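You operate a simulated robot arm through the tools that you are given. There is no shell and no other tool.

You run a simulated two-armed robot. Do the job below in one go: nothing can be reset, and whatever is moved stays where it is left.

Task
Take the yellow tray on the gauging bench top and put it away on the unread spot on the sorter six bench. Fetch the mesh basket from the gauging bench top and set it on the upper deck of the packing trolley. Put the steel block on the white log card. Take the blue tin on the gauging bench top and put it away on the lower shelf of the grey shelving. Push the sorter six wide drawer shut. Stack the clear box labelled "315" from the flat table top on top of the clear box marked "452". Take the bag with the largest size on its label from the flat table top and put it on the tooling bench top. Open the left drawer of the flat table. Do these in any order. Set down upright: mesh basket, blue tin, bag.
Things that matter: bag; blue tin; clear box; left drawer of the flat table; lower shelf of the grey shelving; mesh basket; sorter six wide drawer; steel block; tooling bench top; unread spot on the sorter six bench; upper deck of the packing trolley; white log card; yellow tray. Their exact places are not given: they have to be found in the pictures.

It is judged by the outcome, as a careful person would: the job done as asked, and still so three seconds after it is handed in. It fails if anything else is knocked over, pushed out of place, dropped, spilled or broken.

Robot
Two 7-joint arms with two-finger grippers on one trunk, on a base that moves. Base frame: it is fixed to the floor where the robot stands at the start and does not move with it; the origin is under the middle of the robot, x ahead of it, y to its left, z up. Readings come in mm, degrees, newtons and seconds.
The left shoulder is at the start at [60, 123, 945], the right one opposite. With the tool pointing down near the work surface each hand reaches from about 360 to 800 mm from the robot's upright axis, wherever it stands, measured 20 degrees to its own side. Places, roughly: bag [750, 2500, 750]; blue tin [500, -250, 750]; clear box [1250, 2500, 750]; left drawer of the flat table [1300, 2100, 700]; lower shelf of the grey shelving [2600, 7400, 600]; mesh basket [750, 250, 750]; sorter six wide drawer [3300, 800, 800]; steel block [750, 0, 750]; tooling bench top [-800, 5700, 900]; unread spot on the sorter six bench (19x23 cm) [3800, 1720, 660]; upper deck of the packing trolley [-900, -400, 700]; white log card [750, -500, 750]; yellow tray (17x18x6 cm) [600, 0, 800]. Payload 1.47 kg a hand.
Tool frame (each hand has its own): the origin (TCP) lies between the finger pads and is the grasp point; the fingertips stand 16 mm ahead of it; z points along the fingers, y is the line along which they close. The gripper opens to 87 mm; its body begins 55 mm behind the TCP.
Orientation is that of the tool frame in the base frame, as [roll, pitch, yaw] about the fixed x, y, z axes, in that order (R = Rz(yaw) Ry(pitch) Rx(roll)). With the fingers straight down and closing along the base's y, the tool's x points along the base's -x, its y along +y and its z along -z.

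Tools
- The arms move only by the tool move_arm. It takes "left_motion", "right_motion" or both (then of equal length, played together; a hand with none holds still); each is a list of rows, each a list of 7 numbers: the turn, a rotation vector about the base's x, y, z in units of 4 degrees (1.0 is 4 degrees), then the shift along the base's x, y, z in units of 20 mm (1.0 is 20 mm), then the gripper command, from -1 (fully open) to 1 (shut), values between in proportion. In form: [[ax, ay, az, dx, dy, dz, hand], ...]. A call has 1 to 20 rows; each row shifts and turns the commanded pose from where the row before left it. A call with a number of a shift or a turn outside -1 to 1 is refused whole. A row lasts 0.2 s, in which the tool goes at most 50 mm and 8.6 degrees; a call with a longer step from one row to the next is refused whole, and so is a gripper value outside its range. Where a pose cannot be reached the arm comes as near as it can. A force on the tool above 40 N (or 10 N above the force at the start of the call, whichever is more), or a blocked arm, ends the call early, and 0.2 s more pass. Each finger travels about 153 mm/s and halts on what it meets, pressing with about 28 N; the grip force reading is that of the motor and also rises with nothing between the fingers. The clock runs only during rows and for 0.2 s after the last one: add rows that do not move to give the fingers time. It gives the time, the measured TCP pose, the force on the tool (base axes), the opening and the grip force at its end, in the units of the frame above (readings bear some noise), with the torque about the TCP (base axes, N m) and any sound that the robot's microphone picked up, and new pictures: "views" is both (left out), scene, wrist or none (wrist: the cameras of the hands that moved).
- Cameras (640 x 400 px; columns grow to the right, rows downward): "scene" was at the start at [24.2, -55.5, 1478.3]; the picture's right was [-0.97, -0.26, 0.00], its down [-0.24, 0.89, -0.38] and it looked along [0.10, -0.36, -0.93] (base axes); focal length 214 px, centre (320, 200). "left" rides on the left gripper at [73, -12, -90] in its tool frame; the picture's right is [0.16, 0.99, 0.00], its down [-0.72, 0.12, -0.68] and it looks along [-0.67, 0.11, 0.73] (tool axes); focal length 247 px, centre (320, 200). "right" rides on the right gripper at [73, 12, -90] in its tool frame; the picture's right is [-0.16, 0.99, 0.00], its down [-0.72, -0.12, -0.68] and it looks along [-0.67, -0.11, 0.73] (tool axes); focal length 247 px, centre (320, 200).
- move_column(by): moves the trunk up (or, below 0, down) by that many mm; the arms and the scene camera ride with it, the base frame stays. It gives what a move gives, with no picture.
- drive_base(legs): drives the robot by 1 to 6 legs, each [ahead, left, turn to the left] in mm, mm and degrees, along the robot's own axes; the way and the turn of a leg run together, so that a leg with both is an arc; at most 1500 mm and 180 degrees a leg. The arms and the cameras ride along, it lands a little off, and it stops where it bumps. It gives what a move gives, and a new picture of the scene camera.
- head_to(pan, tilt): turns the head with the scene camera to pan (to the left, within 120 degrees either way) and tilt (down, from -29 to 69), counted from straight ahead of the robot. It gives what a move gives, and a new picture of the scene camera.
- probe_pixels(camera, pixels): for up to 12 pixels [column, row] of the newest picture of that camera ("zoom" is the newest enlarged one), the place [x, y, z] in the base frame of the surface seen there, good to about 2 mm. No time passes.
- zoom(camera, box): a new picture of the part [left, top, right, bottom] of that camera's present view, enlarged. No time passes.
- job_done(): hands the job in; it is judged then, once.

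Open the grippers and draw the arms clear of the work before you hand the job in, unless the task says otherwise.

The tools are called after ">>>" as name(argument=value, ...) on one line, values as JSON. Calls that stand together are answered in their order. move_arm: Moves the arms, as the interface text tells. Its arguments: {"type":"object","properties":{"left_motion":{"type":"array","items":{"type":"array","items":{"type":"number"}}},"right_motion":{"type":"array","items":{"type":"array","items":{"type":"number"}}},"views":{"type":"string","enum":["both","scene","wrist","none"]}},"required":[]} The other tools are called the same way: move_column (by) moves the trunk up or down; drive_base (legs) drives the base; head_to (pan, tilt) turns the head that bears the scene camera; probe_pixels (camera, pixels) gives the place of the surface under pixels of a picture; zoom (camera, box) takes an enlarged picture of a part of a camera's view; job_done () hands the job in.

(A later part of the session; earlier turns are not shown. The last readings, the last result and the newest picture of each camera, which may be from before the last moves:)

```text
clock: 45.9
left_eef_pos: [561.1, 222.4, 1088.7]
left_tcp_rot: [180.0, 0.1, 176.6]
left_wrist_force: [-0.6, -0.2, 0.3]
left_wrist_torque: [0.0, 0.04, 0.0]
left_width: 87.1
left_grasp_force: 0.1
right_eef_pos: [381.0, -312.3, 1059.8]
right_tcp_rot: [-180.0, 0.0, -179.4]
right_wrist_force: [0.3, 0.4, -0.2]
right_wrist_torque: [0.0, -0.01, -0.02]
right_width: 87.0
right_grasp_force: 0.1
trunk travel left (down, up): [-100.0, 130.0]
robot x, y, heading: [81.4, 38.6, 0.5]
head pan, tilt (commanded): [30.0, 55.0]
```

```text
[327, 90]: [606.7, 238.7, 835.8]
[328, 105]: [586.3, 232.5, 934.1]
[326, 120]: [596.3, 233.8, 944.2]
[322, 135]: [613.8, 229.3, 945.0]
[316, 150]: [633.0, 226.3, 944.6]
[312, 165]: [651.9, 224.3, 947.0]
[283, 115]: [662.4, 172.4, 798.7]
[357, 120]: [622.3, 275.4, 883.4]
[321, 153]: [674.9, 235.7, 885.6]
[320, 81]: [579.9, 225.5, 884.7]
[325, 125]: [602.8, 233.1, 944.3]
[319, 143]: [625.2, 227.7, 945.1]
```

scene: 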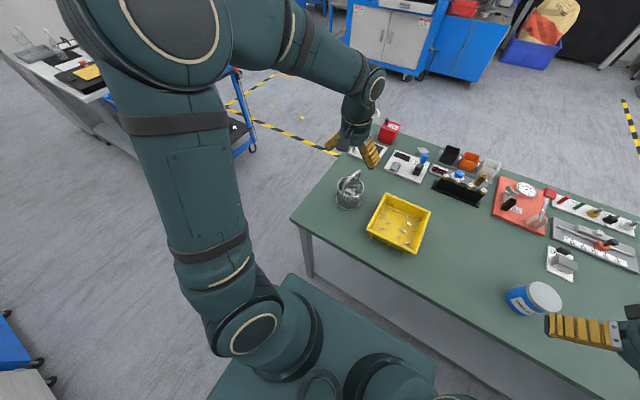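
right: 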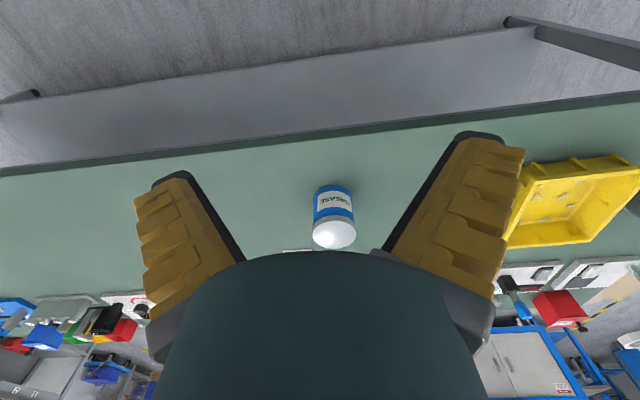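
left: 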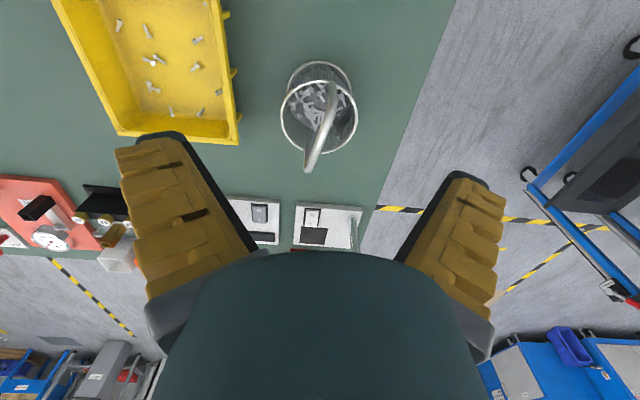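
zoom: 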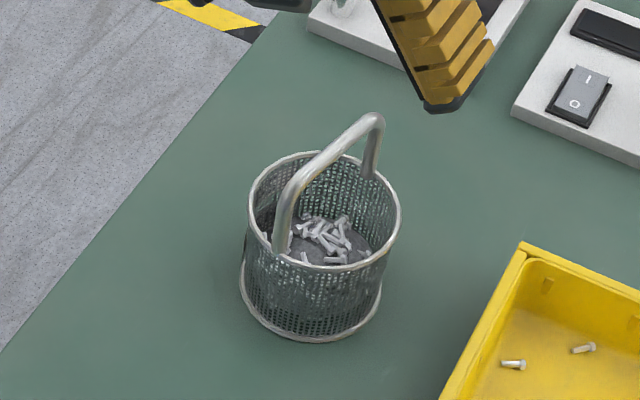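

The handle bar's flat top runs from ≈[585,234] to ≈[662,214] at z≈946, angle about −13°, centre [624,226]. I turn the hand to close across it and hover at z≈975.

>>> move_arm(left_motion=[[0, 0, -0.6, 0.79, 0.04, -0.8, -1], [0, 0, -0.6, 0.79, 0.04, -0.9, -1], [0, 0, -0.6, 0.79, 0.04, -1, -1], [0, 0, -0.6, 0.79, 0.04, -1, -1], [0, 0, 0, 0, 0, -1, -1], [0, 0, 0, 0, 0, -0.9, -1], [0, 0, 0, 0, 0, 0, -1]])

```text
clock: 47.5
left_eef_pos: [623.9, 224.6, 973.7]
left_tcp_rot: [-180.0, 0.1, 167.0]
left_wrist_force: [-0.9, 0.9, 0.8]
left_wrist_torque: [-0.05, 0.01, 0.03]
left_width: 87.1
left_grasp_force: 0.0
right_eef_pos: [382.2, -312.6, 1061.0]
right_tcp_rot: [-180.0, 0.0, -179.5]
right_wrist_force: [0.9, 0.3, -0.2]
right_wrist_torque: [-0.01, 0.01, -0.01]
right_width: 86.9
right_grasp_force: 0.0
trunk travel left (down, up): [-100.0, 130.0]
robot x, y, heading: [78.1, 39.5, 0.5]
head pan, tilt (commanded): [30.0, 55.0]
```

scene: 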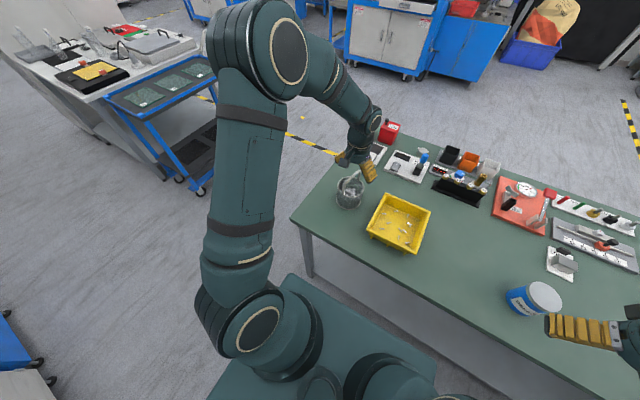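
left: 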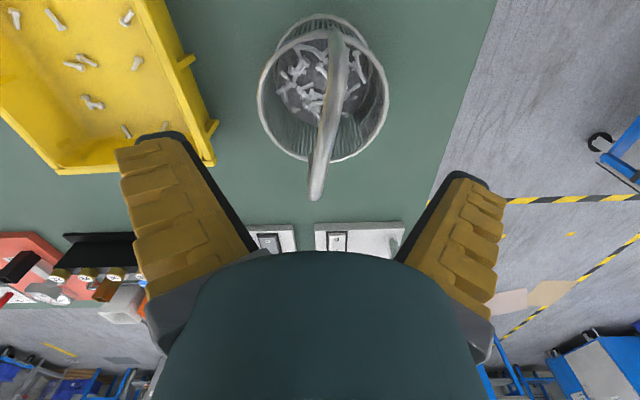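

The bar runs between the open fingers (from [343,30] to [316,195]). I descend to z≈937 and close.

>>> move_arm(left_motion=[[0, 0, 0, 0, 0, -0.7, -1], [0, 0, 0, 0, 0.03, -0.6, -1], [0, 0, 0, 0, 0, -0.55, -1], [0, 0, 0, 0, 0, 0, -1], [0, 0, 0, 0, 0, 0, 0], [0, 0, 0, 0, 0, 0, 0.6], [0, 0, 0, 0, 0, 0, 1], [0, 0, 0, 0, 0, 0, 1]], views="both")

```text
clock: 49.3
left_eef_pos: [622.1, 227.8, 938.8]
left_tcp_rot: [179.9, -0.1, 167.0]
left_wrist_force: [-0.9, -0.3, 0.0]
left_wrist_torque: [0.0, 0.03, -0.02]
left_width: 6.0
left_grasp_force: 28.3
right_eef_pos: [382.7, -312.4, 1060.4]
right_tcp_rot: [180.0, 0.0, -179.5]
right_wrist_force: [0.5, 0.0, 0.3]
right_wrist_torque: [-0.01, -0.03, 0.02]
right_width: 87.0
right_grasp_force: 0.0
trunk travel left (down, up): [-100.0, 130.0]
robot x, y, heading: [76.9, 40.9, 0.5]
head pan, tilt (commanded): [30.0, 55.0]
```

scene: 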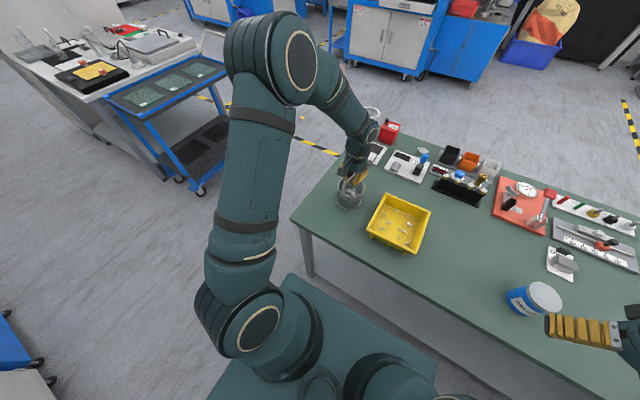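
left: 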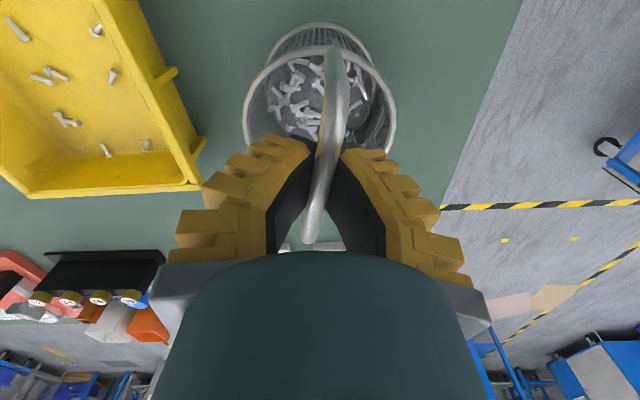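

The handle is gripped (width 6, 28 N). I lift gently and check the hold.

>>> move_arm(left_motion=[[0, 0, 0, 0, 0, 0.15, 1], [0, 0, 0, 0, 0, 0.2, 1], [0, 0, 0, 0, 0, 0.25, 1], [0, 0, 0, 0, 0, 0.3, 1], [0, 0, 0, 0, 0, 0.3, 1], [0, 0, 0, 0, 0, 0.3, 1], [0, 0, 0, 0, 0, 0.4, 1], [0, 0, 0, 0, 0, 0.5, 1], [0, 0, 0, 0, 0, 0.5, 1], [0, 0, 0, 0, 0, 0.4, 1], [0, 0, 0, 0, 0, 0.3, 1], [0, 0, 0, 0, 0, 0, 1]], views="both")

```text
clock: 51.9
left_eef_pos: [624.6, 227.1, 1011.7]
left_tcp_rot: [180.0, -0.1, 167.0]
left_wrist_force: [0.0, -0.2, -5.3]
left_wrist_torque: [-0.07, 0.0, -0.01]
left_width: 5.9
left_grasp_force: 28.5
right_eef_pos: [383.6, -312.7, 1059.5]
right_tcp_rot: [-180.0, 0.1, -179.5]
right_wrist_force: [-0.5, 0.5, 0.7]
right_wrist_torque: [-0.01, -0.03, 0.03]
right_width: 87.2
right_grasp_force: 0.0
trunk travel left (down, up): [-100.0, 130.0]
robot x, y, heading: [78.0, 40.4, 0.7]
head pan, tilt (commanded): [30.0, 55.0]
```

scene: 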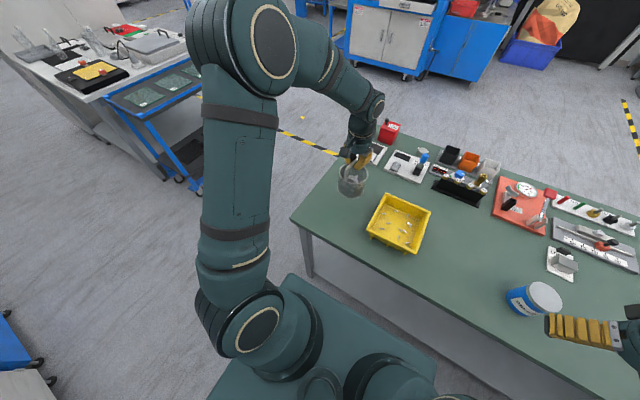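
left: 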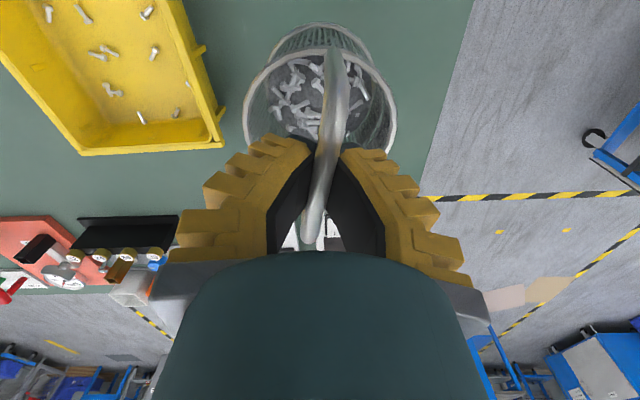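

Basket is held (−5.3 N). I look at the packing trolley behind on the right and probe its deck.

>>> head_to(pan=-120, tilt=45)

```text
clock: 54.3
left_eef_pos: [625.2, 226.3, 1010.3]
left_tcp_rot: [-180.0, 0.0, 167.0]
left_wrist_force: [0.6, 0.3, -5.6]
left_wrist_torque: [-0.03, 0.02, 0.0]
left_width: 6.0
left_grasp_force: 27.9
right_eef_pos: [382.6, -311.2, 1060.2]
right_tcp_rot: [-180.0, 0.0, -179.5]
right_wrist_force: [-0.5, -0.3, 1.0]
right_wrist_torque: [0.02, 0.03, 0.0]
right_width: 87.1
right_grasp_force: 0.0
trunk travel left (down, up): [-100.0, 130.0]
robot x, y, heading: [79.1, 37.6, 0.6]
head pan, tilt (commanded): [-120.0, 45.0]
```

scene: 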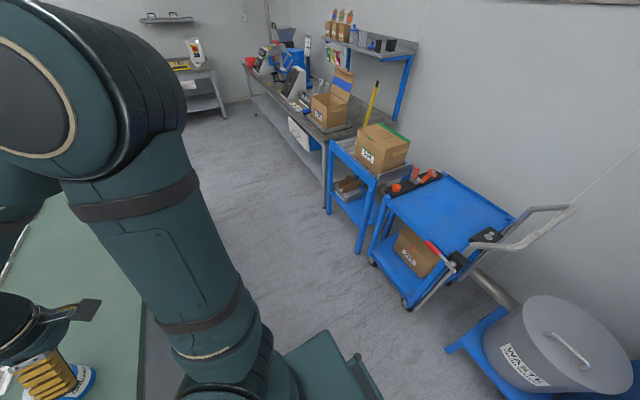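

>>> zoom(camera="scene", box=[340, 160, 600, 320])

>>> probe_pixels(camera="scene", pixels=[[440, 210], [393, 200], [450, 252], [510, 222], [440, 176], [425, 195], [470, 220], [405, 305], [452, 225], [373, 265], [335, 140], [545, 320]])

```text
2.46 times, centred on (470, 240) of scene
```

zoom: 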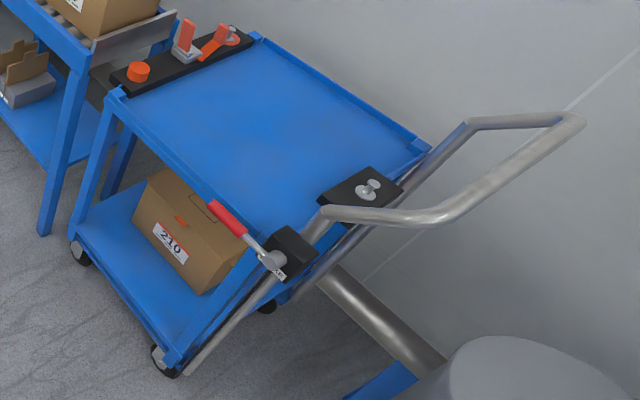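

```text
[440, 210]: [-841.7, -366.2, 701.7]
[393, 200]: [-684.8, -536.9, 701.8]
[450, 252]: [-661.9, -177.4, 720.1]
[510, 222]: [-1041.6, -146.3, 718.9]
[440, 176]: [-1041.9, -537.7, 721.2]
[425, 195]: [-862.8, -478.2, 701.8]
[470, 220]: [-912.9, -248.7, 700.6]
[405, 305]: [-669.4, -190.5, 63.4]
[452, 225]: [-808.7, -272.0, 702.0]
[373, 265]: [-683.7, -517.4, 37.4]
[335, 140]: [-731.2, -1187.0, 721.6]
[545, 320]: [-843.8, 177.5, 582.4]
```

The deck is free: z≈702, x −690…−1020, y −500…−230. I raise the trunk for clearance, back off to x≈−100, shift right to y≈−200 and turn right 180°.

>>> move_column(by=100)

>>> drive_base(legs=[[-180, 0, 0], [0, -240, 0]])

```text
clock: 55.6
left_eef_pos: [623.8, 227.0, 1110.6]
left_tcp_rot: [-179.9, 0.0, 167.0]
left_wrist_force: [0.7, -0.2, -6.0]
left_wrist_torque: [0.0, 0.02, -0.04]
left_width: 6.0
left_grasp_force: 28.2
right_eef_pos: [383.4, -312.8, 1160.7]
right_tcp_rot: [180.0, 0.0, -179.4]
right_wrist_force: [-0.6, -0.6, 0.1]
right_wrist_torque: [0.01, 0.01, 0.0]
right_width: 86.9
right_grasp_force: 0.1
trunk travel left (down, up): [-200.0, 30.0]
robot x, y, heading: [79.3, 46.0, 0.9]
head pan, tilt (commanded): [-120.0, 45.0]
```

```text
clock: 59.4
left_eef_pos: [445.8, -20.6, 1110.6]
left_tcp_rot: [180.0, -0.1, 166.3]
left_wrist_force: [-0.2, 0.0, -5.1]
left_wrist_torque: [0.06, 0.01, -0.02]
left_width: 5.9
left_grasp_force: 27.7
right_eef_pos: [197.4, -557.6, 1161.7]
right_tcp_rot: [-180.0, 0.0, 179.8]
right_wrist_force: [0.7, -0.6, 0.3]
right_wrist_torque: [-0.01, -0.01, -0.03]
right_width: 87.0
right_grasp_force: 0.0
trunk travel left (down, up): [-200.0, 30.0]
robot x, y, heading: [-100.3, -202.9, -0.1]
head pan, tilt (commanded): [-120.0, 45.0]
```

scene: 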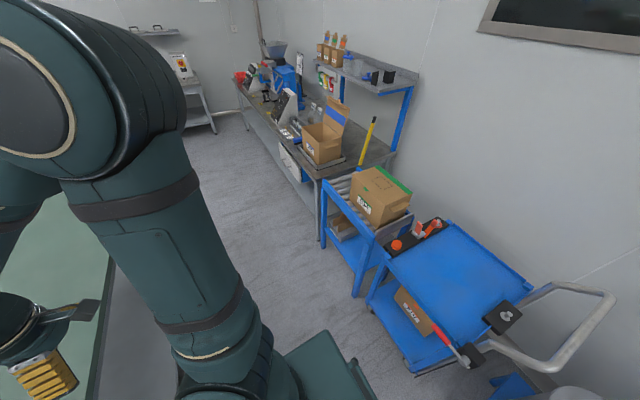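

I check the heights of the neighbouring box and the trolley handle before turning.

>>> probe_pixels(camera="scene", pixels=[[385, 185], [352, 205], [408, 205], [600, 300], [560, 290], [610, 320], [365, 120], [448, 345], [430, 225], [505, 315]])

```text
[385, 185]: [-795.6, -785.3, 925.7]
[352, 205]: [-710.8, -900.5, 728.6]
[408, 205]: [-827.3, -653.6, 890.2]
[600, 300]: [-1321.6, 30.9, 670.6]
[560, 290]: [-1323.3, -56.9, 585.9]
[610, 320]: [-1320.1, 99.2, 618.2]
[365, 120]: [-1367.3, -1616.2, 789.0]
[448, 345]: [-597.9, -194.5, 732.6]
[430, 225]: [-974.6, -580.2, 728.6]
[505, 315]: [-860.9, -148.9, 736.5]
```

Everything nearby is below the basket's path. I turn right 180° in place.

>>> drive_base(legs=[[0, 0, -90], [0, 0, -90]])

>>> head_to(pan=0, tilt=60)

```text
clock: 67.6
left_eef_pos: [-655.2, -357.4, 1111.2]
left_tcp_rot: [-180.0, 0.0, -16.1]
left_wrist_force: [-1.1, 0.0, -5.9]
left_wrist_torque: [-0.05, -0.03, 0.03]
left_width: 5.9
left_grasp_force: 27.5
right_eef_pos: [-383.4, 167.7, 1160.7]
right_tcp_rot: [180.0, -0.1, -2.6]
right_wrist_force: [0.4, 0.6, 0.1]
right_wrist_torque: [0.01, -0.01, 0.0]
right_width: 87.3
right_grasp_force: 0.1
trunk travel left (down, up): [-200.0, 30.0]
robot x, y, heading: [-102.0, -200.2, 177.4]
head pan, tilt (commanded): [-120.0, 45.0]
```

scene: 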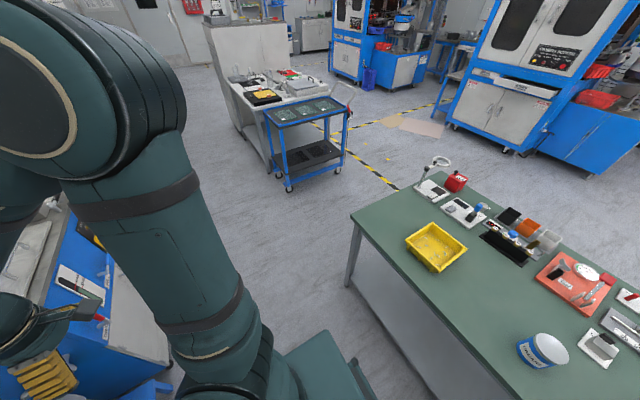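

```text
clock: 69.6
left_eef_pos: [-655.0, -357.7, 1110.6]
left_tcp_rot: [180.0, 0.0, -16.2]
left_wrist_force: [-0.3, -0.5, -6.6]
left_wrist_torque: [-0.01, 0.0, -0.05]
left_width: 5.9
left_grasp_force: 28.1
right_eef_pos: [-384.2, 168.1, 1160.3]
right_tcp_rot: [180.0, 0.0, -2.6]
right_wrist_force: [0.3, -0.2, 0.1]
right_wrist_torque: [0.04, 0.02, -0.02]
right_width: 87.1
right_grasp_force: 0.0
trunk travel left (down, up): [-200.0, 30.0]
robot x, y, heading: [-99.3, -204.6, 177.8]
head pan, tilt (commanded): [0.0, 60.0]
```

scene: 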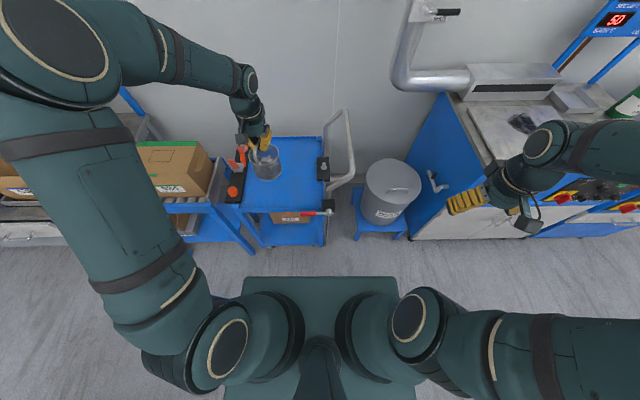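

The basket hangs over the trolley's near edge ([268,165]). I drive 90 mm ahead, lower the trunk 100 mm and extend the arm to the deck's middle.

>>> drive_base(legs=[[90, 0, 0]])

>>> move_column(by=-100)

>>> move_arm(left_motion=[[0, 0, 0, -0.5, 0, 0, 1], [0, 0, 0, -0.8, 0, 0, 1], [0, 0, 0, -0.8, 0, 0, 1], [0, 0, 0, -0.8, 0, 0, 1], [0, 0, 0, -0.8, 0, 0, 1], [0, 0, 0, -0.5, 0, 0, 1], [0, 0, 0, -0.3, 0, 0, 1], [0, 0, 0, 0, 0, 0, 1]])

```text
clock: 70.7
left_eef_pos: [-745.4, -353.6, 1110.8]
left_tcp_rot: [179.9, -0.1, -16.0]
left_wrist_force: [-1.1, 0.2, -6.0]
left_wrist_torque: [-0.03, -0.07, -0.01]
left_width: 5.9
left_grasp_force: 28.1
right_eef_pos: [-474.4, 171.7, 1160.1]
right_tcp_rot: [-179.9, -0.1, -2.5]
right_wrist_force: [-0.6, 0.4, -0.4]
right_wrist_torque: [0.0, -0.03, -0.01]
right_width: 86.8
right_grasp_force: 0.1
trunk travel left (down, up): [-200.0, 30.0]
robot x, y, heading: [-192.7, -197.2, 177.2]
head pan, tilt (commanded): [0.0, 60.0]
```

scene: 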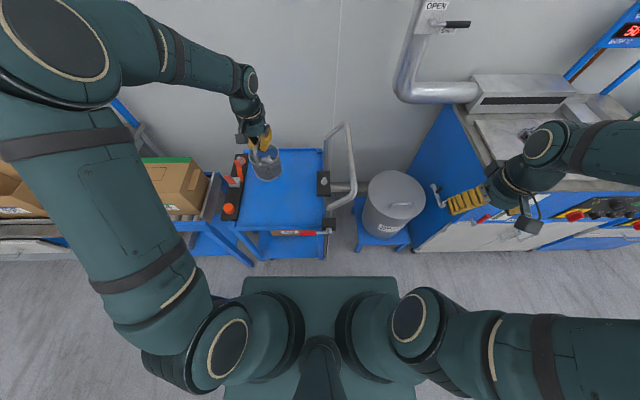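

```text
clock: 72.0
left_eef_pos: [-745.0, -353.7, 1010.7]
left_tcp_rot: [-180.0, 0.0, -16.1]
left_wrist_force: [0.3, -0.9, -5.4]
left_wrist_torque: [-0.03, -0.07, 0.01]
left_width: 5.7
left_grasp_force: 27.9
right_eef_pos: [-473.1, 171.6, 1060.8]
right_tcp_rot: [180.0, -0.1, -2.6]
right_wrist_force: [1.7, -0.6, 0.2]
right_wrist_torque: [-0.01, -0.03, -0.01]
right_width: 87.1
right_grasp_force: 0.1
trunk travel left (down, up): [-100.0, 130.0]
robot x, y, heading: [-190.7, -193.2, 177.3]
head pan, tilt (commanded): [0.0, 60.0]
```

```text
clock: 73.8
left_eef_pos: [-835.0, -353.0, 1012.1]
left_tcp_rot: [179.9, -0.1, -16.1]
left_wrist_force: [-0.1, 0.1, -6.0]
left_wrist_torque: [-0.04, -0.04, -0.01]
left_width: 6.0
left_grasp_force: 28.4
right_eef_pos: [-473.8, 173.6, 1060.4]
right_tcp_rot: [180.0, 0.0, -2.7]
right_wrist_force: [0.8, 0.2, -0.6]
right_wrist_torque: [0.02, 0.04, -0.03]
right_width: 87.0
right_grasp_force: 0.1
trunk travel left (down, up): [-100.0, 130.0]
robot x, y, heading: [-189.3, -194.8, 177.5]
head pan, tilt (commanded): [0.0, 60.0]
```

scene: 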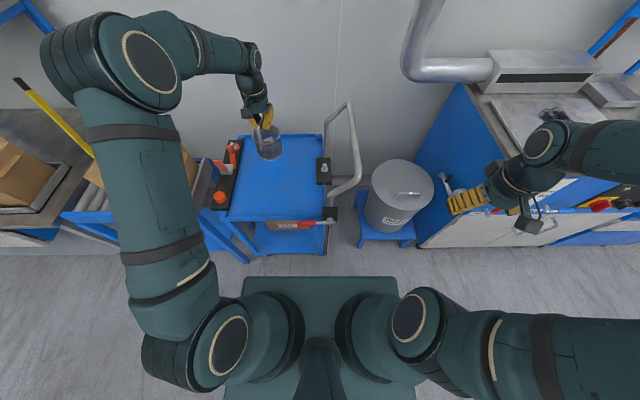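
left: 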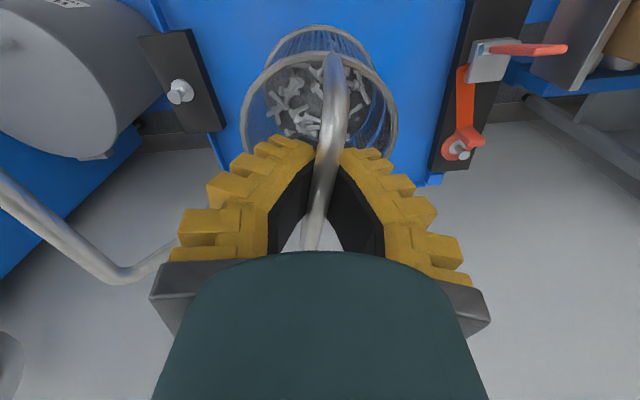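

The basket is above the deck. I probe the elbow area and the yellow pole for clearance before lowering.

>>> probe_pixels(camera="scene", pixels=[[20, 85], [90, 152], [75, 60], [60, 90], [150, 60], [270, 150], [262, 155], [280, 190], [225, 170]])

```text
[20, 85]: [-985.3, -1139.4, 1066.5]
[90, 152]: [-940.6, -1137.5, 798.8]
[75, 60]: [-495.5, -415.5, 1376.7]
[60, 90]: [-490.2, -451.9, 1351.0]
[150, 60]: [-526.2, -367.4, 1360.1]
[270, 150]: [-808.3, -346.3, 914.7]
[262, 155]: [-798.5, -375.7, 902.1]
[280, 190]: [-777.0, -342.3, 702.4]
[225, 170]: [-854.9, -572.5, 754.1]
```

All clear. I lower the basket to about 20 mm above the deck.

>>> move_arm(left_motion=[[0, 0, 0, 0, 0, -0.4, 1], [0, 0, 0, 0, 0, -0.7, 1], [0, 0, 0, 0, 0, -0.9, 1], [0, 0, 0, 0, 0, -0.9, 1], [0, 0, 0, 0, 0, -0.9, 1], [0, 0, 0, 0, 0, -0.9, 1], [0, 0, 0, 0, 0, -0.9, 1], [0, 0, 0, 0, 0, -0.9, 1], [0, 0, 0, 0, 0, -0.7, 1], [0, 0, 0, 0, 0, -0.4, 1], [0, 0, 0, 0, 0, 0, 1]], views="wrist")

```text
clock: 76.2
left_eef_pos: [-834.2, -353.8, 857.8]
left_tcp_rot: [180.0, -0.1, -16.1]
left_wrist_force: [-0.3, 0.5, -6.2]
left_wrist_torque: [-0.04, -0.01, 0.0]
left_width: 6.3
left_grasp_force: 28.2
right_eef_pos: [-474.2, 170.6, 1061.0]
right_tcp_rot: [-179.9, 0.1, -2.6]
right_wrist_force: [1.0, -0.2, 0.9]
right_wrist_torque: [-0.01, 0.0, 0.0]
right_width: 87.0
right_grasp_force: 0.0
trunk travel left (down, up): [-100.0, 130.0]
robot x, y, heading: [-190.1, -195.1, 177.6]
head pan, tilt (commanded): [0.0, 60.0]
```

left: 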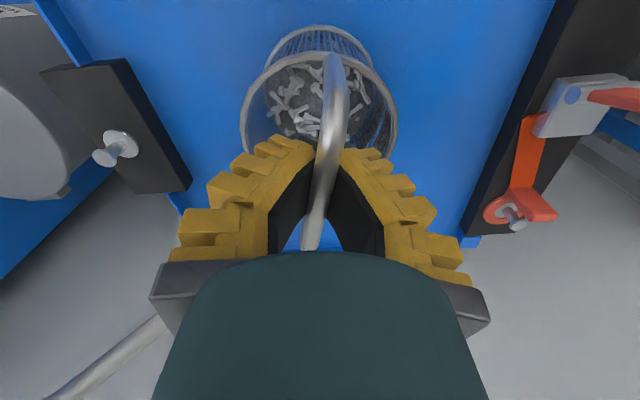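

Basket is clear of the clamps on both sides. I lower slowly in small steps to contact.

>>> move_arm(left_motion=[[0, 0, 0, 0, 0, -0.2, 1], [0, 0, 0, 0, 0, -0.2, 1], [0, 0, 0, 0, 0, -0.15, 1], [0, 0, 0, 0, 0, -0.15, 1], [0, 0, 0, 0, 0, -0.1, 1], [0, 0, 0, 0, 0, -0.1, 1], [0, 0, 0, 0, 0, 0, 1]], views="none")

```text
clock: 77.8
left_eef_pos: [-834.1, -354.9, 841.2]
left_tcp_rot: [-179.9, -0.1, -16.1]
left_wrist_force: [-0.2, -1.0, -5.4]
left_wrist_torque: [0.02, 0.01, 0.0]
left_width: 6.0
left_grasp_force: 27.9
right_eef_pos: [-474.5, 171.9, 1060.8]
right_tcp_rot: [180.0, -0.1, -2.6]
right_wrist_force: [0.3, 0.2, -0.1]
right_wrist_torque: [-0.02, -0.01, 0.02]
right_width: 86.8
right_grasp_force: 0.0
trunk travel left (down, up): [-100.0, 130.0]
robot x, y, heading: [-188.2, -195.9, 177.4]
head pan, tilt (commanded): [0.0, 60.0]
```

Not in contact yet (−5.4 N). I continue in 1.5 mm steps.

>>> move_arm(left_motion=[[0, 0, 0, 0, 0, -0.08, 1], [0, 0, 0, 0, 0, -0.08, 1], [0, 0, 0, 0, 0, 0, 1]], views="none")

```text
clock: 78.6
left_eef_pos: [-833.4, -354.3, 839.7]
left_tcp_rot: [180.0, 0.0, -16.1]
left_wrist_force: [-0.1, -0.1, -6.1]
left_wrist_torque: [0.01, 0.0, -0.01]
left_width: 6.3
left_grasp_force: 28.3
right_eef_pos: [-475.0, 171.8, 1061.0]
right_tcp_rot: [-179.9, 0.0, -2.6]
right_wrist_force: [-0.3, 0.0, 0.6]
right_wrist_torque: [0.01, -0.02, -0.01]
right_width: 87.0
right_grasp_force: 0.1
trunk travel left (down, up): [-100.0, 130.0]
robot x, y, heading: [-186.8, -196.9, 177.5]
head pan, tilt (commanded): [0.0, 60.0]
```

>>> move_arm(left_motion=[[0, 0, 0, 0, 0, -0.08, 1], [0, 0, 0, 0, 0, -0.08, 1], [0, 0, 0, 0, 0, 0, 1]], views="none")

```text
clock: 79.4
left_eef_pos: [-834.1, -353.4, 836.4]
left_tcp_rot: [179.9, 0.0, -16.2]
left_wrist_force: [-0.2, 0.7, -5.9]
left_wrist_torque: [0.01, -0.02, -0.03]
left_width: 6.1
left_grasp_force: 28.1
right_eef_pos: [-474.0, 172.5, 1060.1]
right_tcp_rot: [-180.0, 0.0, -2.7]
right_wrist_force: [0.6, 0.3, -0.4]
right_wrist_torque: [-0.01, 0.0, -0.01]
right_width: 86.9
right_grasp_force: 0.1
trunk travel left (down, up): [-100.0, 130.0]
robot x, y, heading: [-193.0, -194.0, 177.6]
head pan, tilt (commanded): [0.0, 60.0]
```

Still hanging; I keep lowering by small steps.

>>> move_arm(left_motion=[[0, 0, 0, 0, 0, -0.08, 1], [0, 0, 0, 0, 0, -0.08, 1], [0, 0, 0, 0, 0, -0.05, 1], [0, 0, 0, 0, 0, 0, 1]], views="wrist")

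```text
clock: 80.4
left_eef_pos: [-834.0, -352.3, 832.3]
left_tcp_rot: [179.9, -0.1, -16.1]
left_wrist_force: [0.3, -0.1, -0.3]
left_wrist_torque: [0.01, 0.02, 0.01]
left_width: 6.0
left_grasp_force: 28.4
right_eef_pos: [-474.0, 172.8, 1060.7]
right_tcp_rot: [-179.9, 0.0, -2.5]
right_wrist_force: [-0.3, 0.2, -0.7]
right_wrist_torque: [0.01, 0.0, -0.02]
right_width: 86.9
right_grasp_force: 0.1
trunk travel left (down, up): [-100.0, 130.0]
robot x, y, heading: [-191.7, -197.2, 177.3]
head pan, tilt (commanded): [0.0, 60.0]
```

left: 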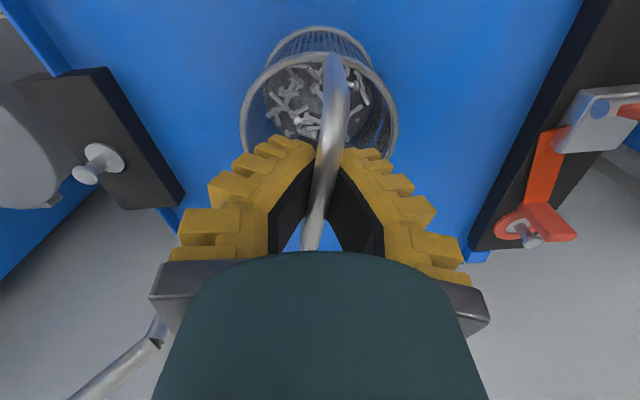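

Load is off the gripper (−0.3 N): the basket stands on the deck. I open and rise.

>>> move_arm(left_motion=[[0, 0, 0, 0, 0, 0, 0.6], [0, 0, 0, 0, 0, 0, 0], [0, 0, 0, 0, 0, 0, -1], [0, 0, 0, 0, 0, 0, -1], [0, 0, 0, 0, 0, 0.5, -1], [0, 0, 0, 0, 0, 1, -1], [0, 0, 0, 0, 0, 1, -1], [0, 0, 0, 0, 0, 1, -1], [0, 0, 0, 0, 0, 1, -1], [0, 0, 0, 0, 0, 1, -1], [0, 0, 0, 0, 0, 1, -1], [0, 0, 0, 0, 0, 1, -1], [0, 0, 0, 0, 0, 1, -1], [0, 0, 0, 0, 0, 1, -1]])

```text
clock: 83.4
left_eef_pos: [-832.2, -351.6, 1021.1]
left_tcp_rot: [180.0, 0.0, -16.1]
left_wrist_force: [0.0, 0.5, 0.1]
left_wrist_torque: [-0.02, 0.01, 0.0]
left_width: 87.2
left_grasp_force: 0.2
right_eef_pos: [-472.7, 171.8, 1061.3]
right_tcp_rot: [179.9, 0.1, -2.7]
right_wrist_force: [0.3, 0.4, -0.1]
right_wrist_torque: [-0.01, -0.02, -0.01]
right_width: 86.9
right_grasp_force: 0.0
trunk travel left (down, up): [-100.0, 130.0]
robot x, y, heading: [-193.1, -197.6, 177.4]
head pan, tilt (commanded): [0.0, 60.0]
```

scene: 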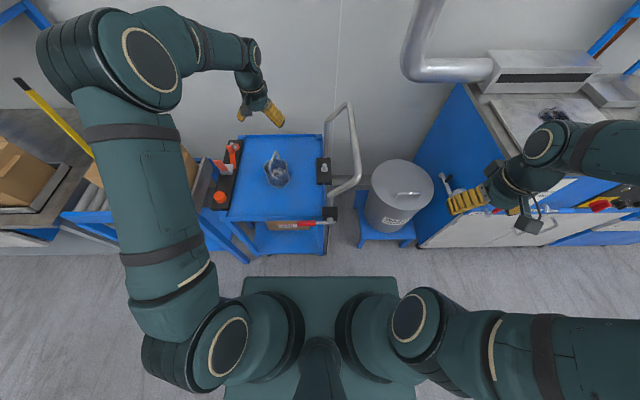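
left: 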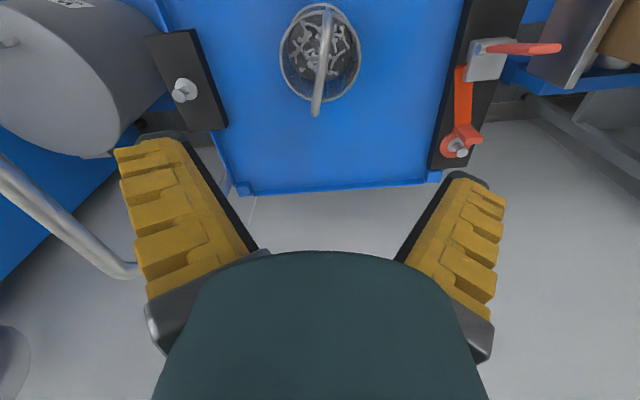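

The basket stands upright on the deck. I back away, turn around left 180° toward the gauging bench and look over to the sorter with the head.

>>> drive_base(legs=[[-100, 0, 0], [0, 0, 91], [0, 0, 92]])

>>> head_to(pan=28, tilt=12)

```text
clock: 92.4
left_eef_pos: [534.3, 11.0, 1019.6]
left_tcp_rot: [-179.9, 0.0, 169.1]
left_wrist_force: [-0.2, -0.3, -0.4]
left_wrist_torque: [-0.03, 0.01, -0.01]
left_width: 87.0
left_grasp_force: 0.0
right_eef_pos: [221.5, -543.3, 1060.1]
right_tcp_rot: [179.9, 0.0, -177.5]
right_wrist_force: [-0.8, -0.5, 0.2]
right_wrist_torque: [0.01, 0.02, 0.02]
right_width: 87.2
right_grasp_force: 0.0
trunk travel left (down, up): [-100.0, 130.0]
robot x, y, heading: [-93.9, -201.6, 2.7]
head pan, tilt (commanded): [0.0, 60.0]
```

scene: 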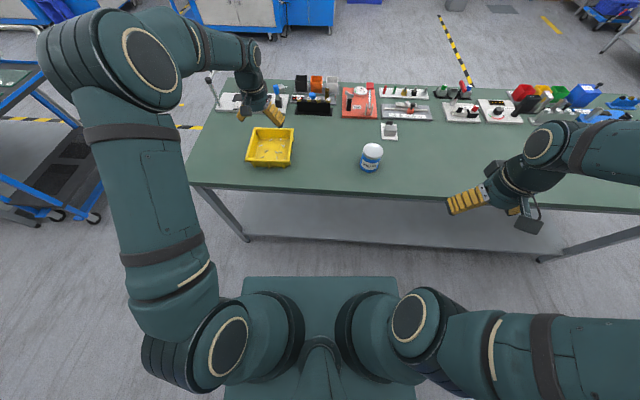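

```text
clock: 93.6
left_eef_pos: [534.4, 10.7, 1021.1]
left_tcp_rot: [-180.0, 0.0, 169.0]
left_wrist_force: [-0.1, 0.6, 0.4]
left_wrist_torque: [-0.02, 0.03, 0.0]
left_width: 86.7
left_grasp_force: 0.2
right_eef_pos: [222.4, -544.2, 1060.7]
right_tcp_rot: [180.0, -0.1, -177.5]
right_wrist_force: [-0.7, 0.8, 0.3]
right_wrist_torque: [0.01, 0.02, -0.03]
right_width: 87.1
right_grasp_force: 0.1
trunk travel left (down, up): [-100.0, 130.0]
robot x, y, heading: [-94.3, -197.9, 2.6]
head pan, tilt (commanded): [28.0, 12.0]
```

scene: 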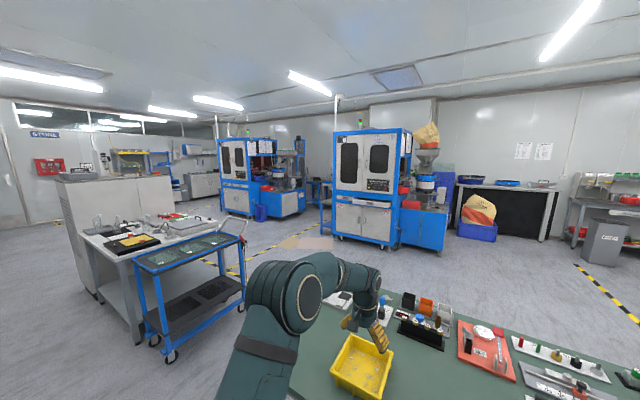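

>>> zoom(camera="scene", box=[310, 110, 470, 260])

>>> zoom(camera="scene", box=[200, 120, 330, 230])

>>> probe_pixels(camera="scene", pixels=[[385, 203], [330, 205], [395, 240], [420, 215], [445, 212], [420, 205], [327, 185], [240, 190], [285, 195], [250, 205], [315, 180], [340, 235]])

```text
2.67 times, centred on (390, 185) of scene
```

zoom: 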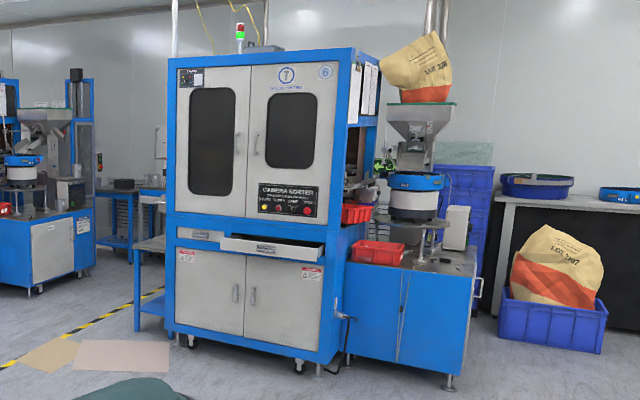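

```text
3.64 times, centred on (265, 175) of scene
```

zoom: 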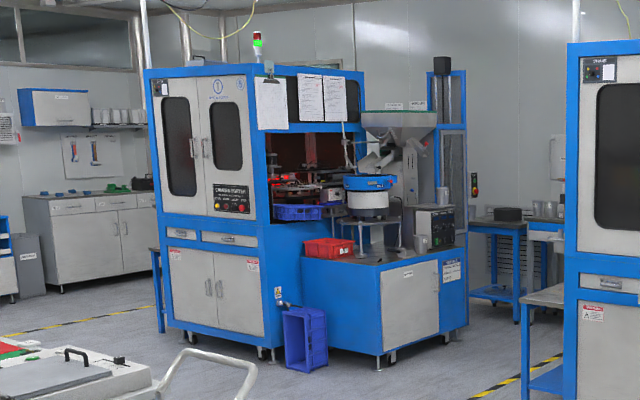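

```text
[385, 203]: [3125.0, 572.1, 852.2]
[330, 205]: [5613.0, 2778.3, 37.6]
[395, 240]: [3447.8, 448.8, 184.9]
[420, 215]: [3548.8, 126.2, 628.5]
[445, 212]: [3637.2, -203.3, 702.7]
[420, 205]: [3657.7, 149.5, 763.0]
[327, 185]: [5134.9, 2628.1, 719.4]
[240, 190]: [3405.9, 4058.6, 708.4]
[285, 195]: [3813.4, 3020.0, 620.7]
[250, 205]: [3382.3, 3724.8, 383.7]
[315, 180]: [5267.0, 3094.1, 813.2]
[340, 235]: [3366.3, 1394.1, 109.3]
```

I probe the blue cart, flat table and floor to plan the drive to the sorter.

>>> probe_pixels(camera="scene", pixels=[[136, 258], [200, 237], [243, 243], [163, 270], [170, 355], [238, 312], [150, 335], [100, 235], [175, 210], [130, 230], [90, 290], [300, 245]])

>>> zoom(camera="scene", box=[50, 160, 260, 370])

```text
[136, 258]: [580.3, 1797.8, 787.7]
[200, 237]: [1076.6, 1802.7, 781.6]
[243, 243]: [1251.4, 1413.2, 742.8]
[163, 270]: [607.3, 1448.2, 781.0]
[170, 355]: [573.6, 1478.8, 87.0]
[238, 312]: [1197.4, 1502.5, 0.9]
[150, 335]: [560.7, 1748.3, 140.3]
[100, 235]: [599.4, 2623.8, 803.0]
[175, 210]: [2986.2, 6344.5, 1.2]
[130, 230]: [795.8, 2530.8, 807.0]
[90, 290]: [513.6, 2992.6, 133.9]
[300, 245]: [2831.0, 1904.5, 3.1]
```

```text
1.90 times, centred on (155, 265) of scene
```

zoom: 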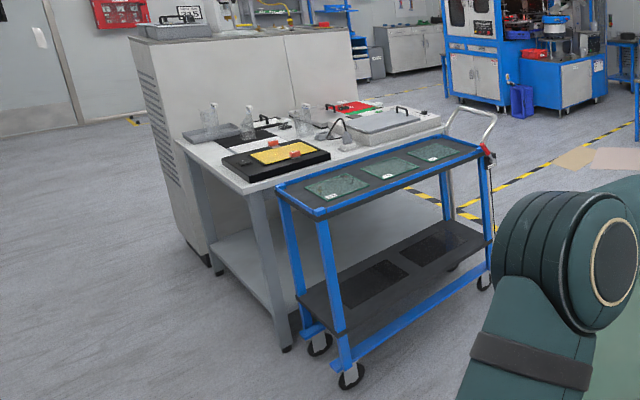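

The cart occupies x 560–1250, y 1410–1800, so a ~1 m corridor at y≈870 leads to the sorter. Now I return in front of the tray (robot at ≈[80,26]).

>>> drive_base(legs=[[0, 0, -2.6], [0, 225, 0], [175, 0, 0]])

>>> head_to(pan=0, tilt=60)

```text
clock: 97.7
left_eef_pos: [728.0, 204.7, 1020.4]
left_tcp_rot: [179.9, -0.1, 165.9]
left_wrist_force: [0.1, 0.4, -1.1]
left_wrist_torque: [-0.01, 0.06, -0.01]
left_width: 87.2
left_grasp_force: 0.0
right_eef_pos: [387.9, -334.0, 1059.9]
right_tcp_rot: [179.9, -0.1, 179.4]
right_wrist_force: [-0.1, 0.4, -0.2]
right_wrist_torque: [-0.01, 0.05, 0.01]
right_width: 86.9
right_grasp_force: 0.0
trunk travel left (down, up): [-100.0, 130.0]
robot x, y, heading: [91.9, 21.2, -0.6]
head pan, tilt (commanded): [28.0, 12.0]
```

scene: 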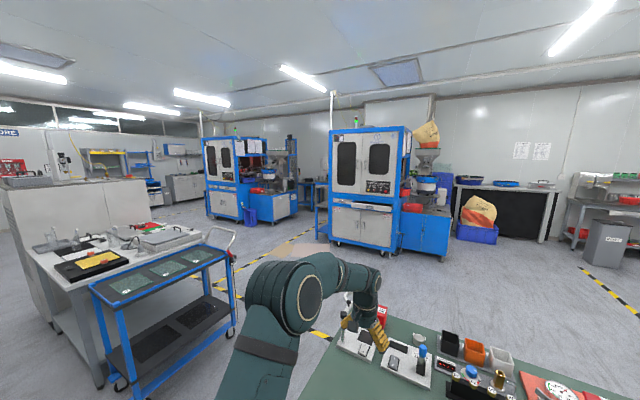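

```text
clock: 98.8
left_eef_pos: [727.3, 204.0, 1019.1]
left_tcp_rot: [179.9, -0.1, 165.9]
left_wrist_force: [-0.2, -0.1, -0.5]
left_wrist_torque: [-0.01, 0.0, -0.01]
left_width: 86.9
left_grasp_force: 0.1
right_eef_pos: [388.1, -333.2, 1061.1]
right_tcp_rot: [180.0, -0.1, 179.5]
right_wrist_force: [0.7, 0.3, -0.2]
right_wrist_torque: [0.0, 0.02, -0.03]
right_width: 87.2
right_grasp_force: 0.1
trunk travel left (down, up): [-100.0, 130.0]
robot x, y, heading: [92.0, 25.6, -0.5]
head pan, tilt (commanded): [0.0, 60.0]
```

scene: 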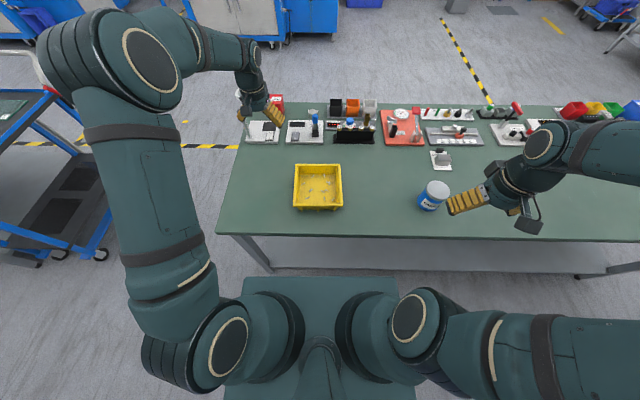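

The tray is at [318,187]. I zoom to study its walls and rim and probe the edges.

>>> zoom(camera="scene", box=[280, 150, 360, 220])

```text
5.71 times, centred on (320, 185) of scene
```

zoom: 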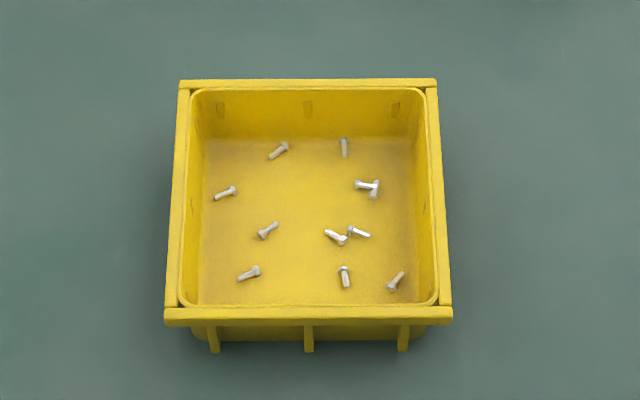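

>>> probe_pixels(camera="zoom", pixels=[[186, 84], [431, 84], [446, 318], [168, 317], [176, 200], [445, 200], [308, 82], [308, 318], [187, 200], [433, 200], [308, 200], [308, 345]])

```text
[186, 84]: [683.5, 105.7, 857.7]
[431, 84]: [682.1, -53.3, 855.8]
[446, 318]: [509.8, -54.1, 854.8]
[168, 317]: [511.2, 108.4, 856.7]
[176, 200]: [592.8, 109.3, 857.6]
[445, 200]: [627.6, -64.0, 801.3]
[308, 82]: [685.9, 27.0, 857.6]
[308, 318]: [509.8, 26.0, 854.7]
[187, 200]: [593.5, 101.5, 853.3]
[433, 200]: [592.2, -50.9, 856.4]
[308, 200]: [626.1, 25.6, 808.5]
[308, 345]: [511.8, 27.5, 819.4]
```

Tray rim: x 508–688, y −57…110, top z 857, with ~12 mm lips and ribs below. I'll grip the two y-side walls diagonally (left hand at x≈625, right at x≈571); first bring both hands above with fingers half open.

>>> move_arm(left_motion=[[0, 0, 0.235, -0.34, -0.353, -0.197, -0.03], [0, 0, 0.235, -0.34, -0.353, -0.197, -0.03], [0, 0, 0.235, -0.34, -0.353, -0.197, -0.03], [0, 0, 0.235, -0.34, -0.353, -0.197, -0.03], [0, 0, 0.235, -0.34, -0.353, -0.197, -0.03], [0, 0, 0.235, -0.34, -0.353, -0.197, -0.03], [0, 0, 0.235, -0.34, -0.353, -0.197, -0.03], [0, 0, 0.235, -0.34, -0.353, -0.197, -0.03], [0, 0, 0.235, -0.34, -0.353, -0.197, -0.03], [0, 0, 0.235, -0.34, -0.353, -0.197, -0.03], [0, 0, 0.235, -0.34, -0.353, -0.197, -0.03], [0, 0, 0.235, -0.34, -0.353, -0.197, -0.03], [0, 0, 0.235, -0.34, -0.353, -0.197, -0.03], [0, 0, 0.235, -0.34, -0.353, -0.197, -0.03], [0, 0, 0.235, -0.34, -0.353, -0.197, -0.03], [0, 0, 0, 0, 0, 0, -0.03]], right_motion=[[0, 0, 0, 0.61, 0.96, -0.337, -0.03], [0, 0, 0, 0.61, 0.96, -0.337, -0.03], [0, 0, 0, 0.61, 0.96, -0.337, -0.03], [0, 0, 0, 0.61, 0.96, -0.337, -0.03], [0, 0, 0, 0.61, 0.96, -0.337, -0.03], [0, 0, 0, 0.61, 0.96, -0.337, -0.03], [0, 0, 0, 0.61, 0.96, -0.337, -0.03], [0, 0, 0, 0.61, 0.96, -0.337, -0.03], [0, 0, 0, 0.61, 0.96, -0.337, -0.03], [0, 0, 0, 0.61, 0.96, -0.337, -0.03], [0, 0, 0, 0.61, 0.96, -0.337, -0.03], [0, 0, 0, 0.61, 0.96, -0.337, -0.03], [0, 0, 0, 0.61, 0.96, -0.337, -0.03], [0, 0, 0, 0.61, 0.96, -0.337, -0.03], [0, 0, 0, 0.61, 0.96, -0.337, -0.03], [0, 0, 0, 0, 0, 0, -0.03]])

```text
clock: 102.2
left_eef_pos: [624.1, 97.3, 962.0]
left_tcp_rot: [-179.9, 0.0, -179.7]
left_wrist_force: [1.2, 0.4, -0.4]
left_wrist_torque: [0.02, 0.04, -0.01]
left_width: 50.6
left_grasp_force: 3.2
right_eef_pos: [571.4, -45.1, 959.3]
right_tcp_rot: [180.0, 0.1, 179.5]
right_wrist_force: [0.3, -0.2, 0.1]
right_wrist_torque: [-0.04, -0.03, -0.03]
right_width: 50.4
right_grasp_force: 3.6
trunk travel left (down, up): [-100.0, 130.0]
robot x, y, heading: [90.7, 24.2, -0.3]
head pan, tilt (commanded): [0.0, 60.0]
```

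scene: 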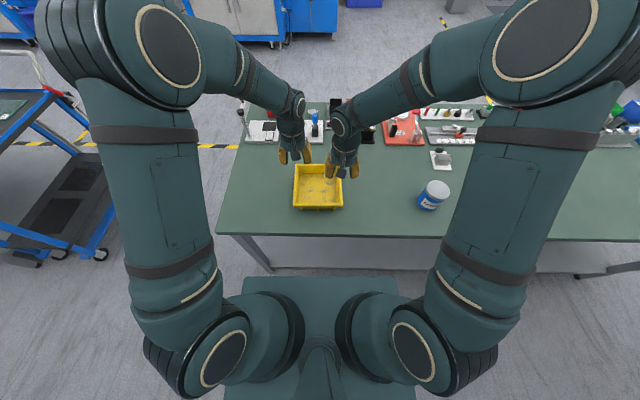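
right: 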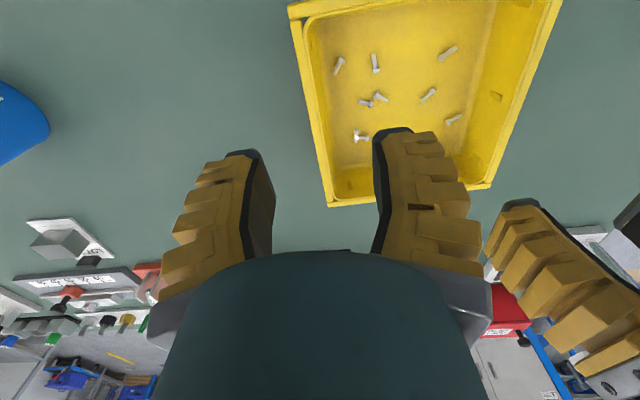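
left: 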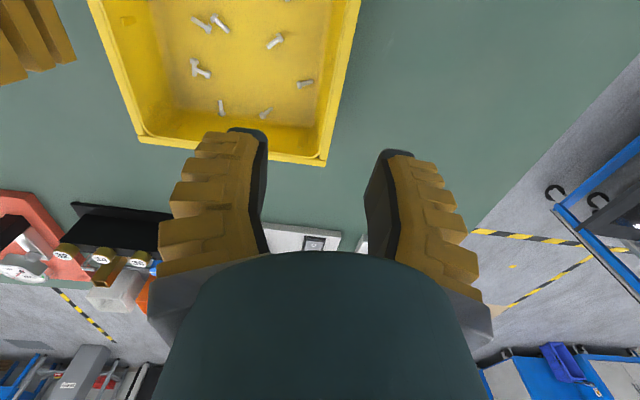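

Both hands are straddling the walls from above. I lower both to TCP z≈850 and check views before closing.

>>> move_arm(left_motion=[[0, 0, 0, 0, 0.03, -0.8, -0.03], [0, 0, 0, 0, 0, -0.8, -0.03], [0, 0, 0, 0, 0, -0.8, -0.03], [0, 0, 0, 0, 0, -0.8, -0.03], [0, 0, 0, 0, 0, -0.8, -0.03], [0, 0, 0, 0, 0, -0.8, -0.03], [0, 0, 0, 0, 0, -0.8, -0.03], [0, 0, 0, 0, 0, 0, -0.03]], right_motion=[[0, 0, 0, 0, 0, -0.75, -0.03], [0, 0, 0, 0, 0, -0.8, -0.03], [0, 0, 0, 0, 0, -0.8, -0.03], [0, 0, 0, 0, 0, -0.8, -0.03], [0, 0, 0, 0, 0, -0.8, -0.03], [0, 0, 0, 0, 0, -0.8, -0.03], [0, 0, 0, 0, 0, -0.75, -0.03], [0, 0, 0, 0, 0, 0, -0.03]])

```text
clock: 104.0
left_eef_pos: [624.6, 99.5, 849.6]
left_tcp_rot: [-180.0, 0.1, -180.0]
left_wrist_force: [0.2, 0.6, -0.2]
left_wrist_torque: [0.03, -0.02, -0.03]
left_width: 50.2
left_grasp_force: 3.9
right_eef_pos: [571.6, -43.8, 849.8]
right_tcp_rot: [-180.0, 0.0, 179.5]
right_wrist_force: [-1.2, -0.4, -0.8]
right_wrist_torque: [-0.01, 0.03, 0.02]
right_width: 50.2
right_grasp_force: 4.1
trunk travel left (down, up): [-100.0, 130.0]
robot x, y, heading: [88.8, 25.2, -0.3]
head pan, tilt (commanded): [0.0, 60.0]
```

scene: 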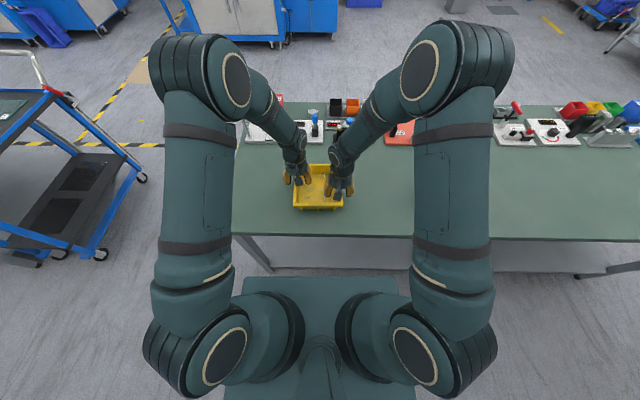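
right: 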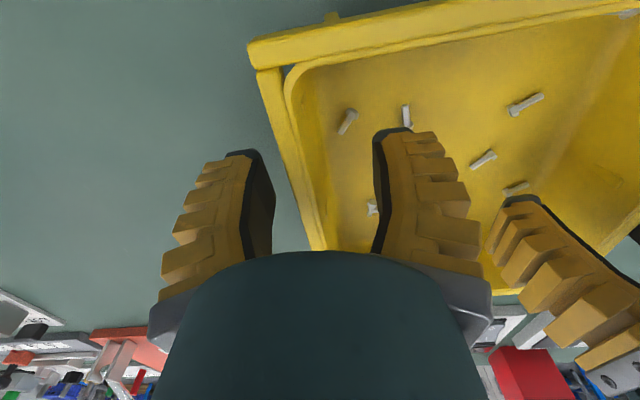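
left: 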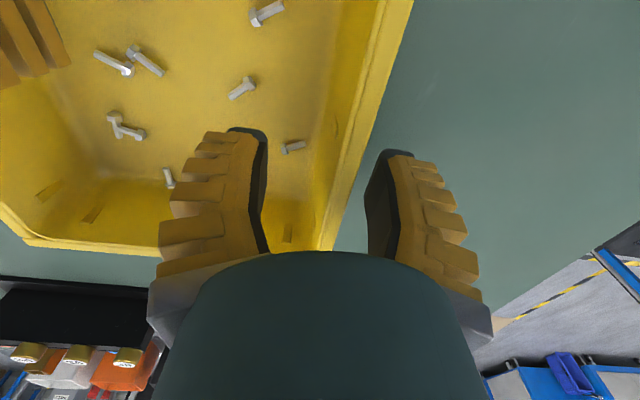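

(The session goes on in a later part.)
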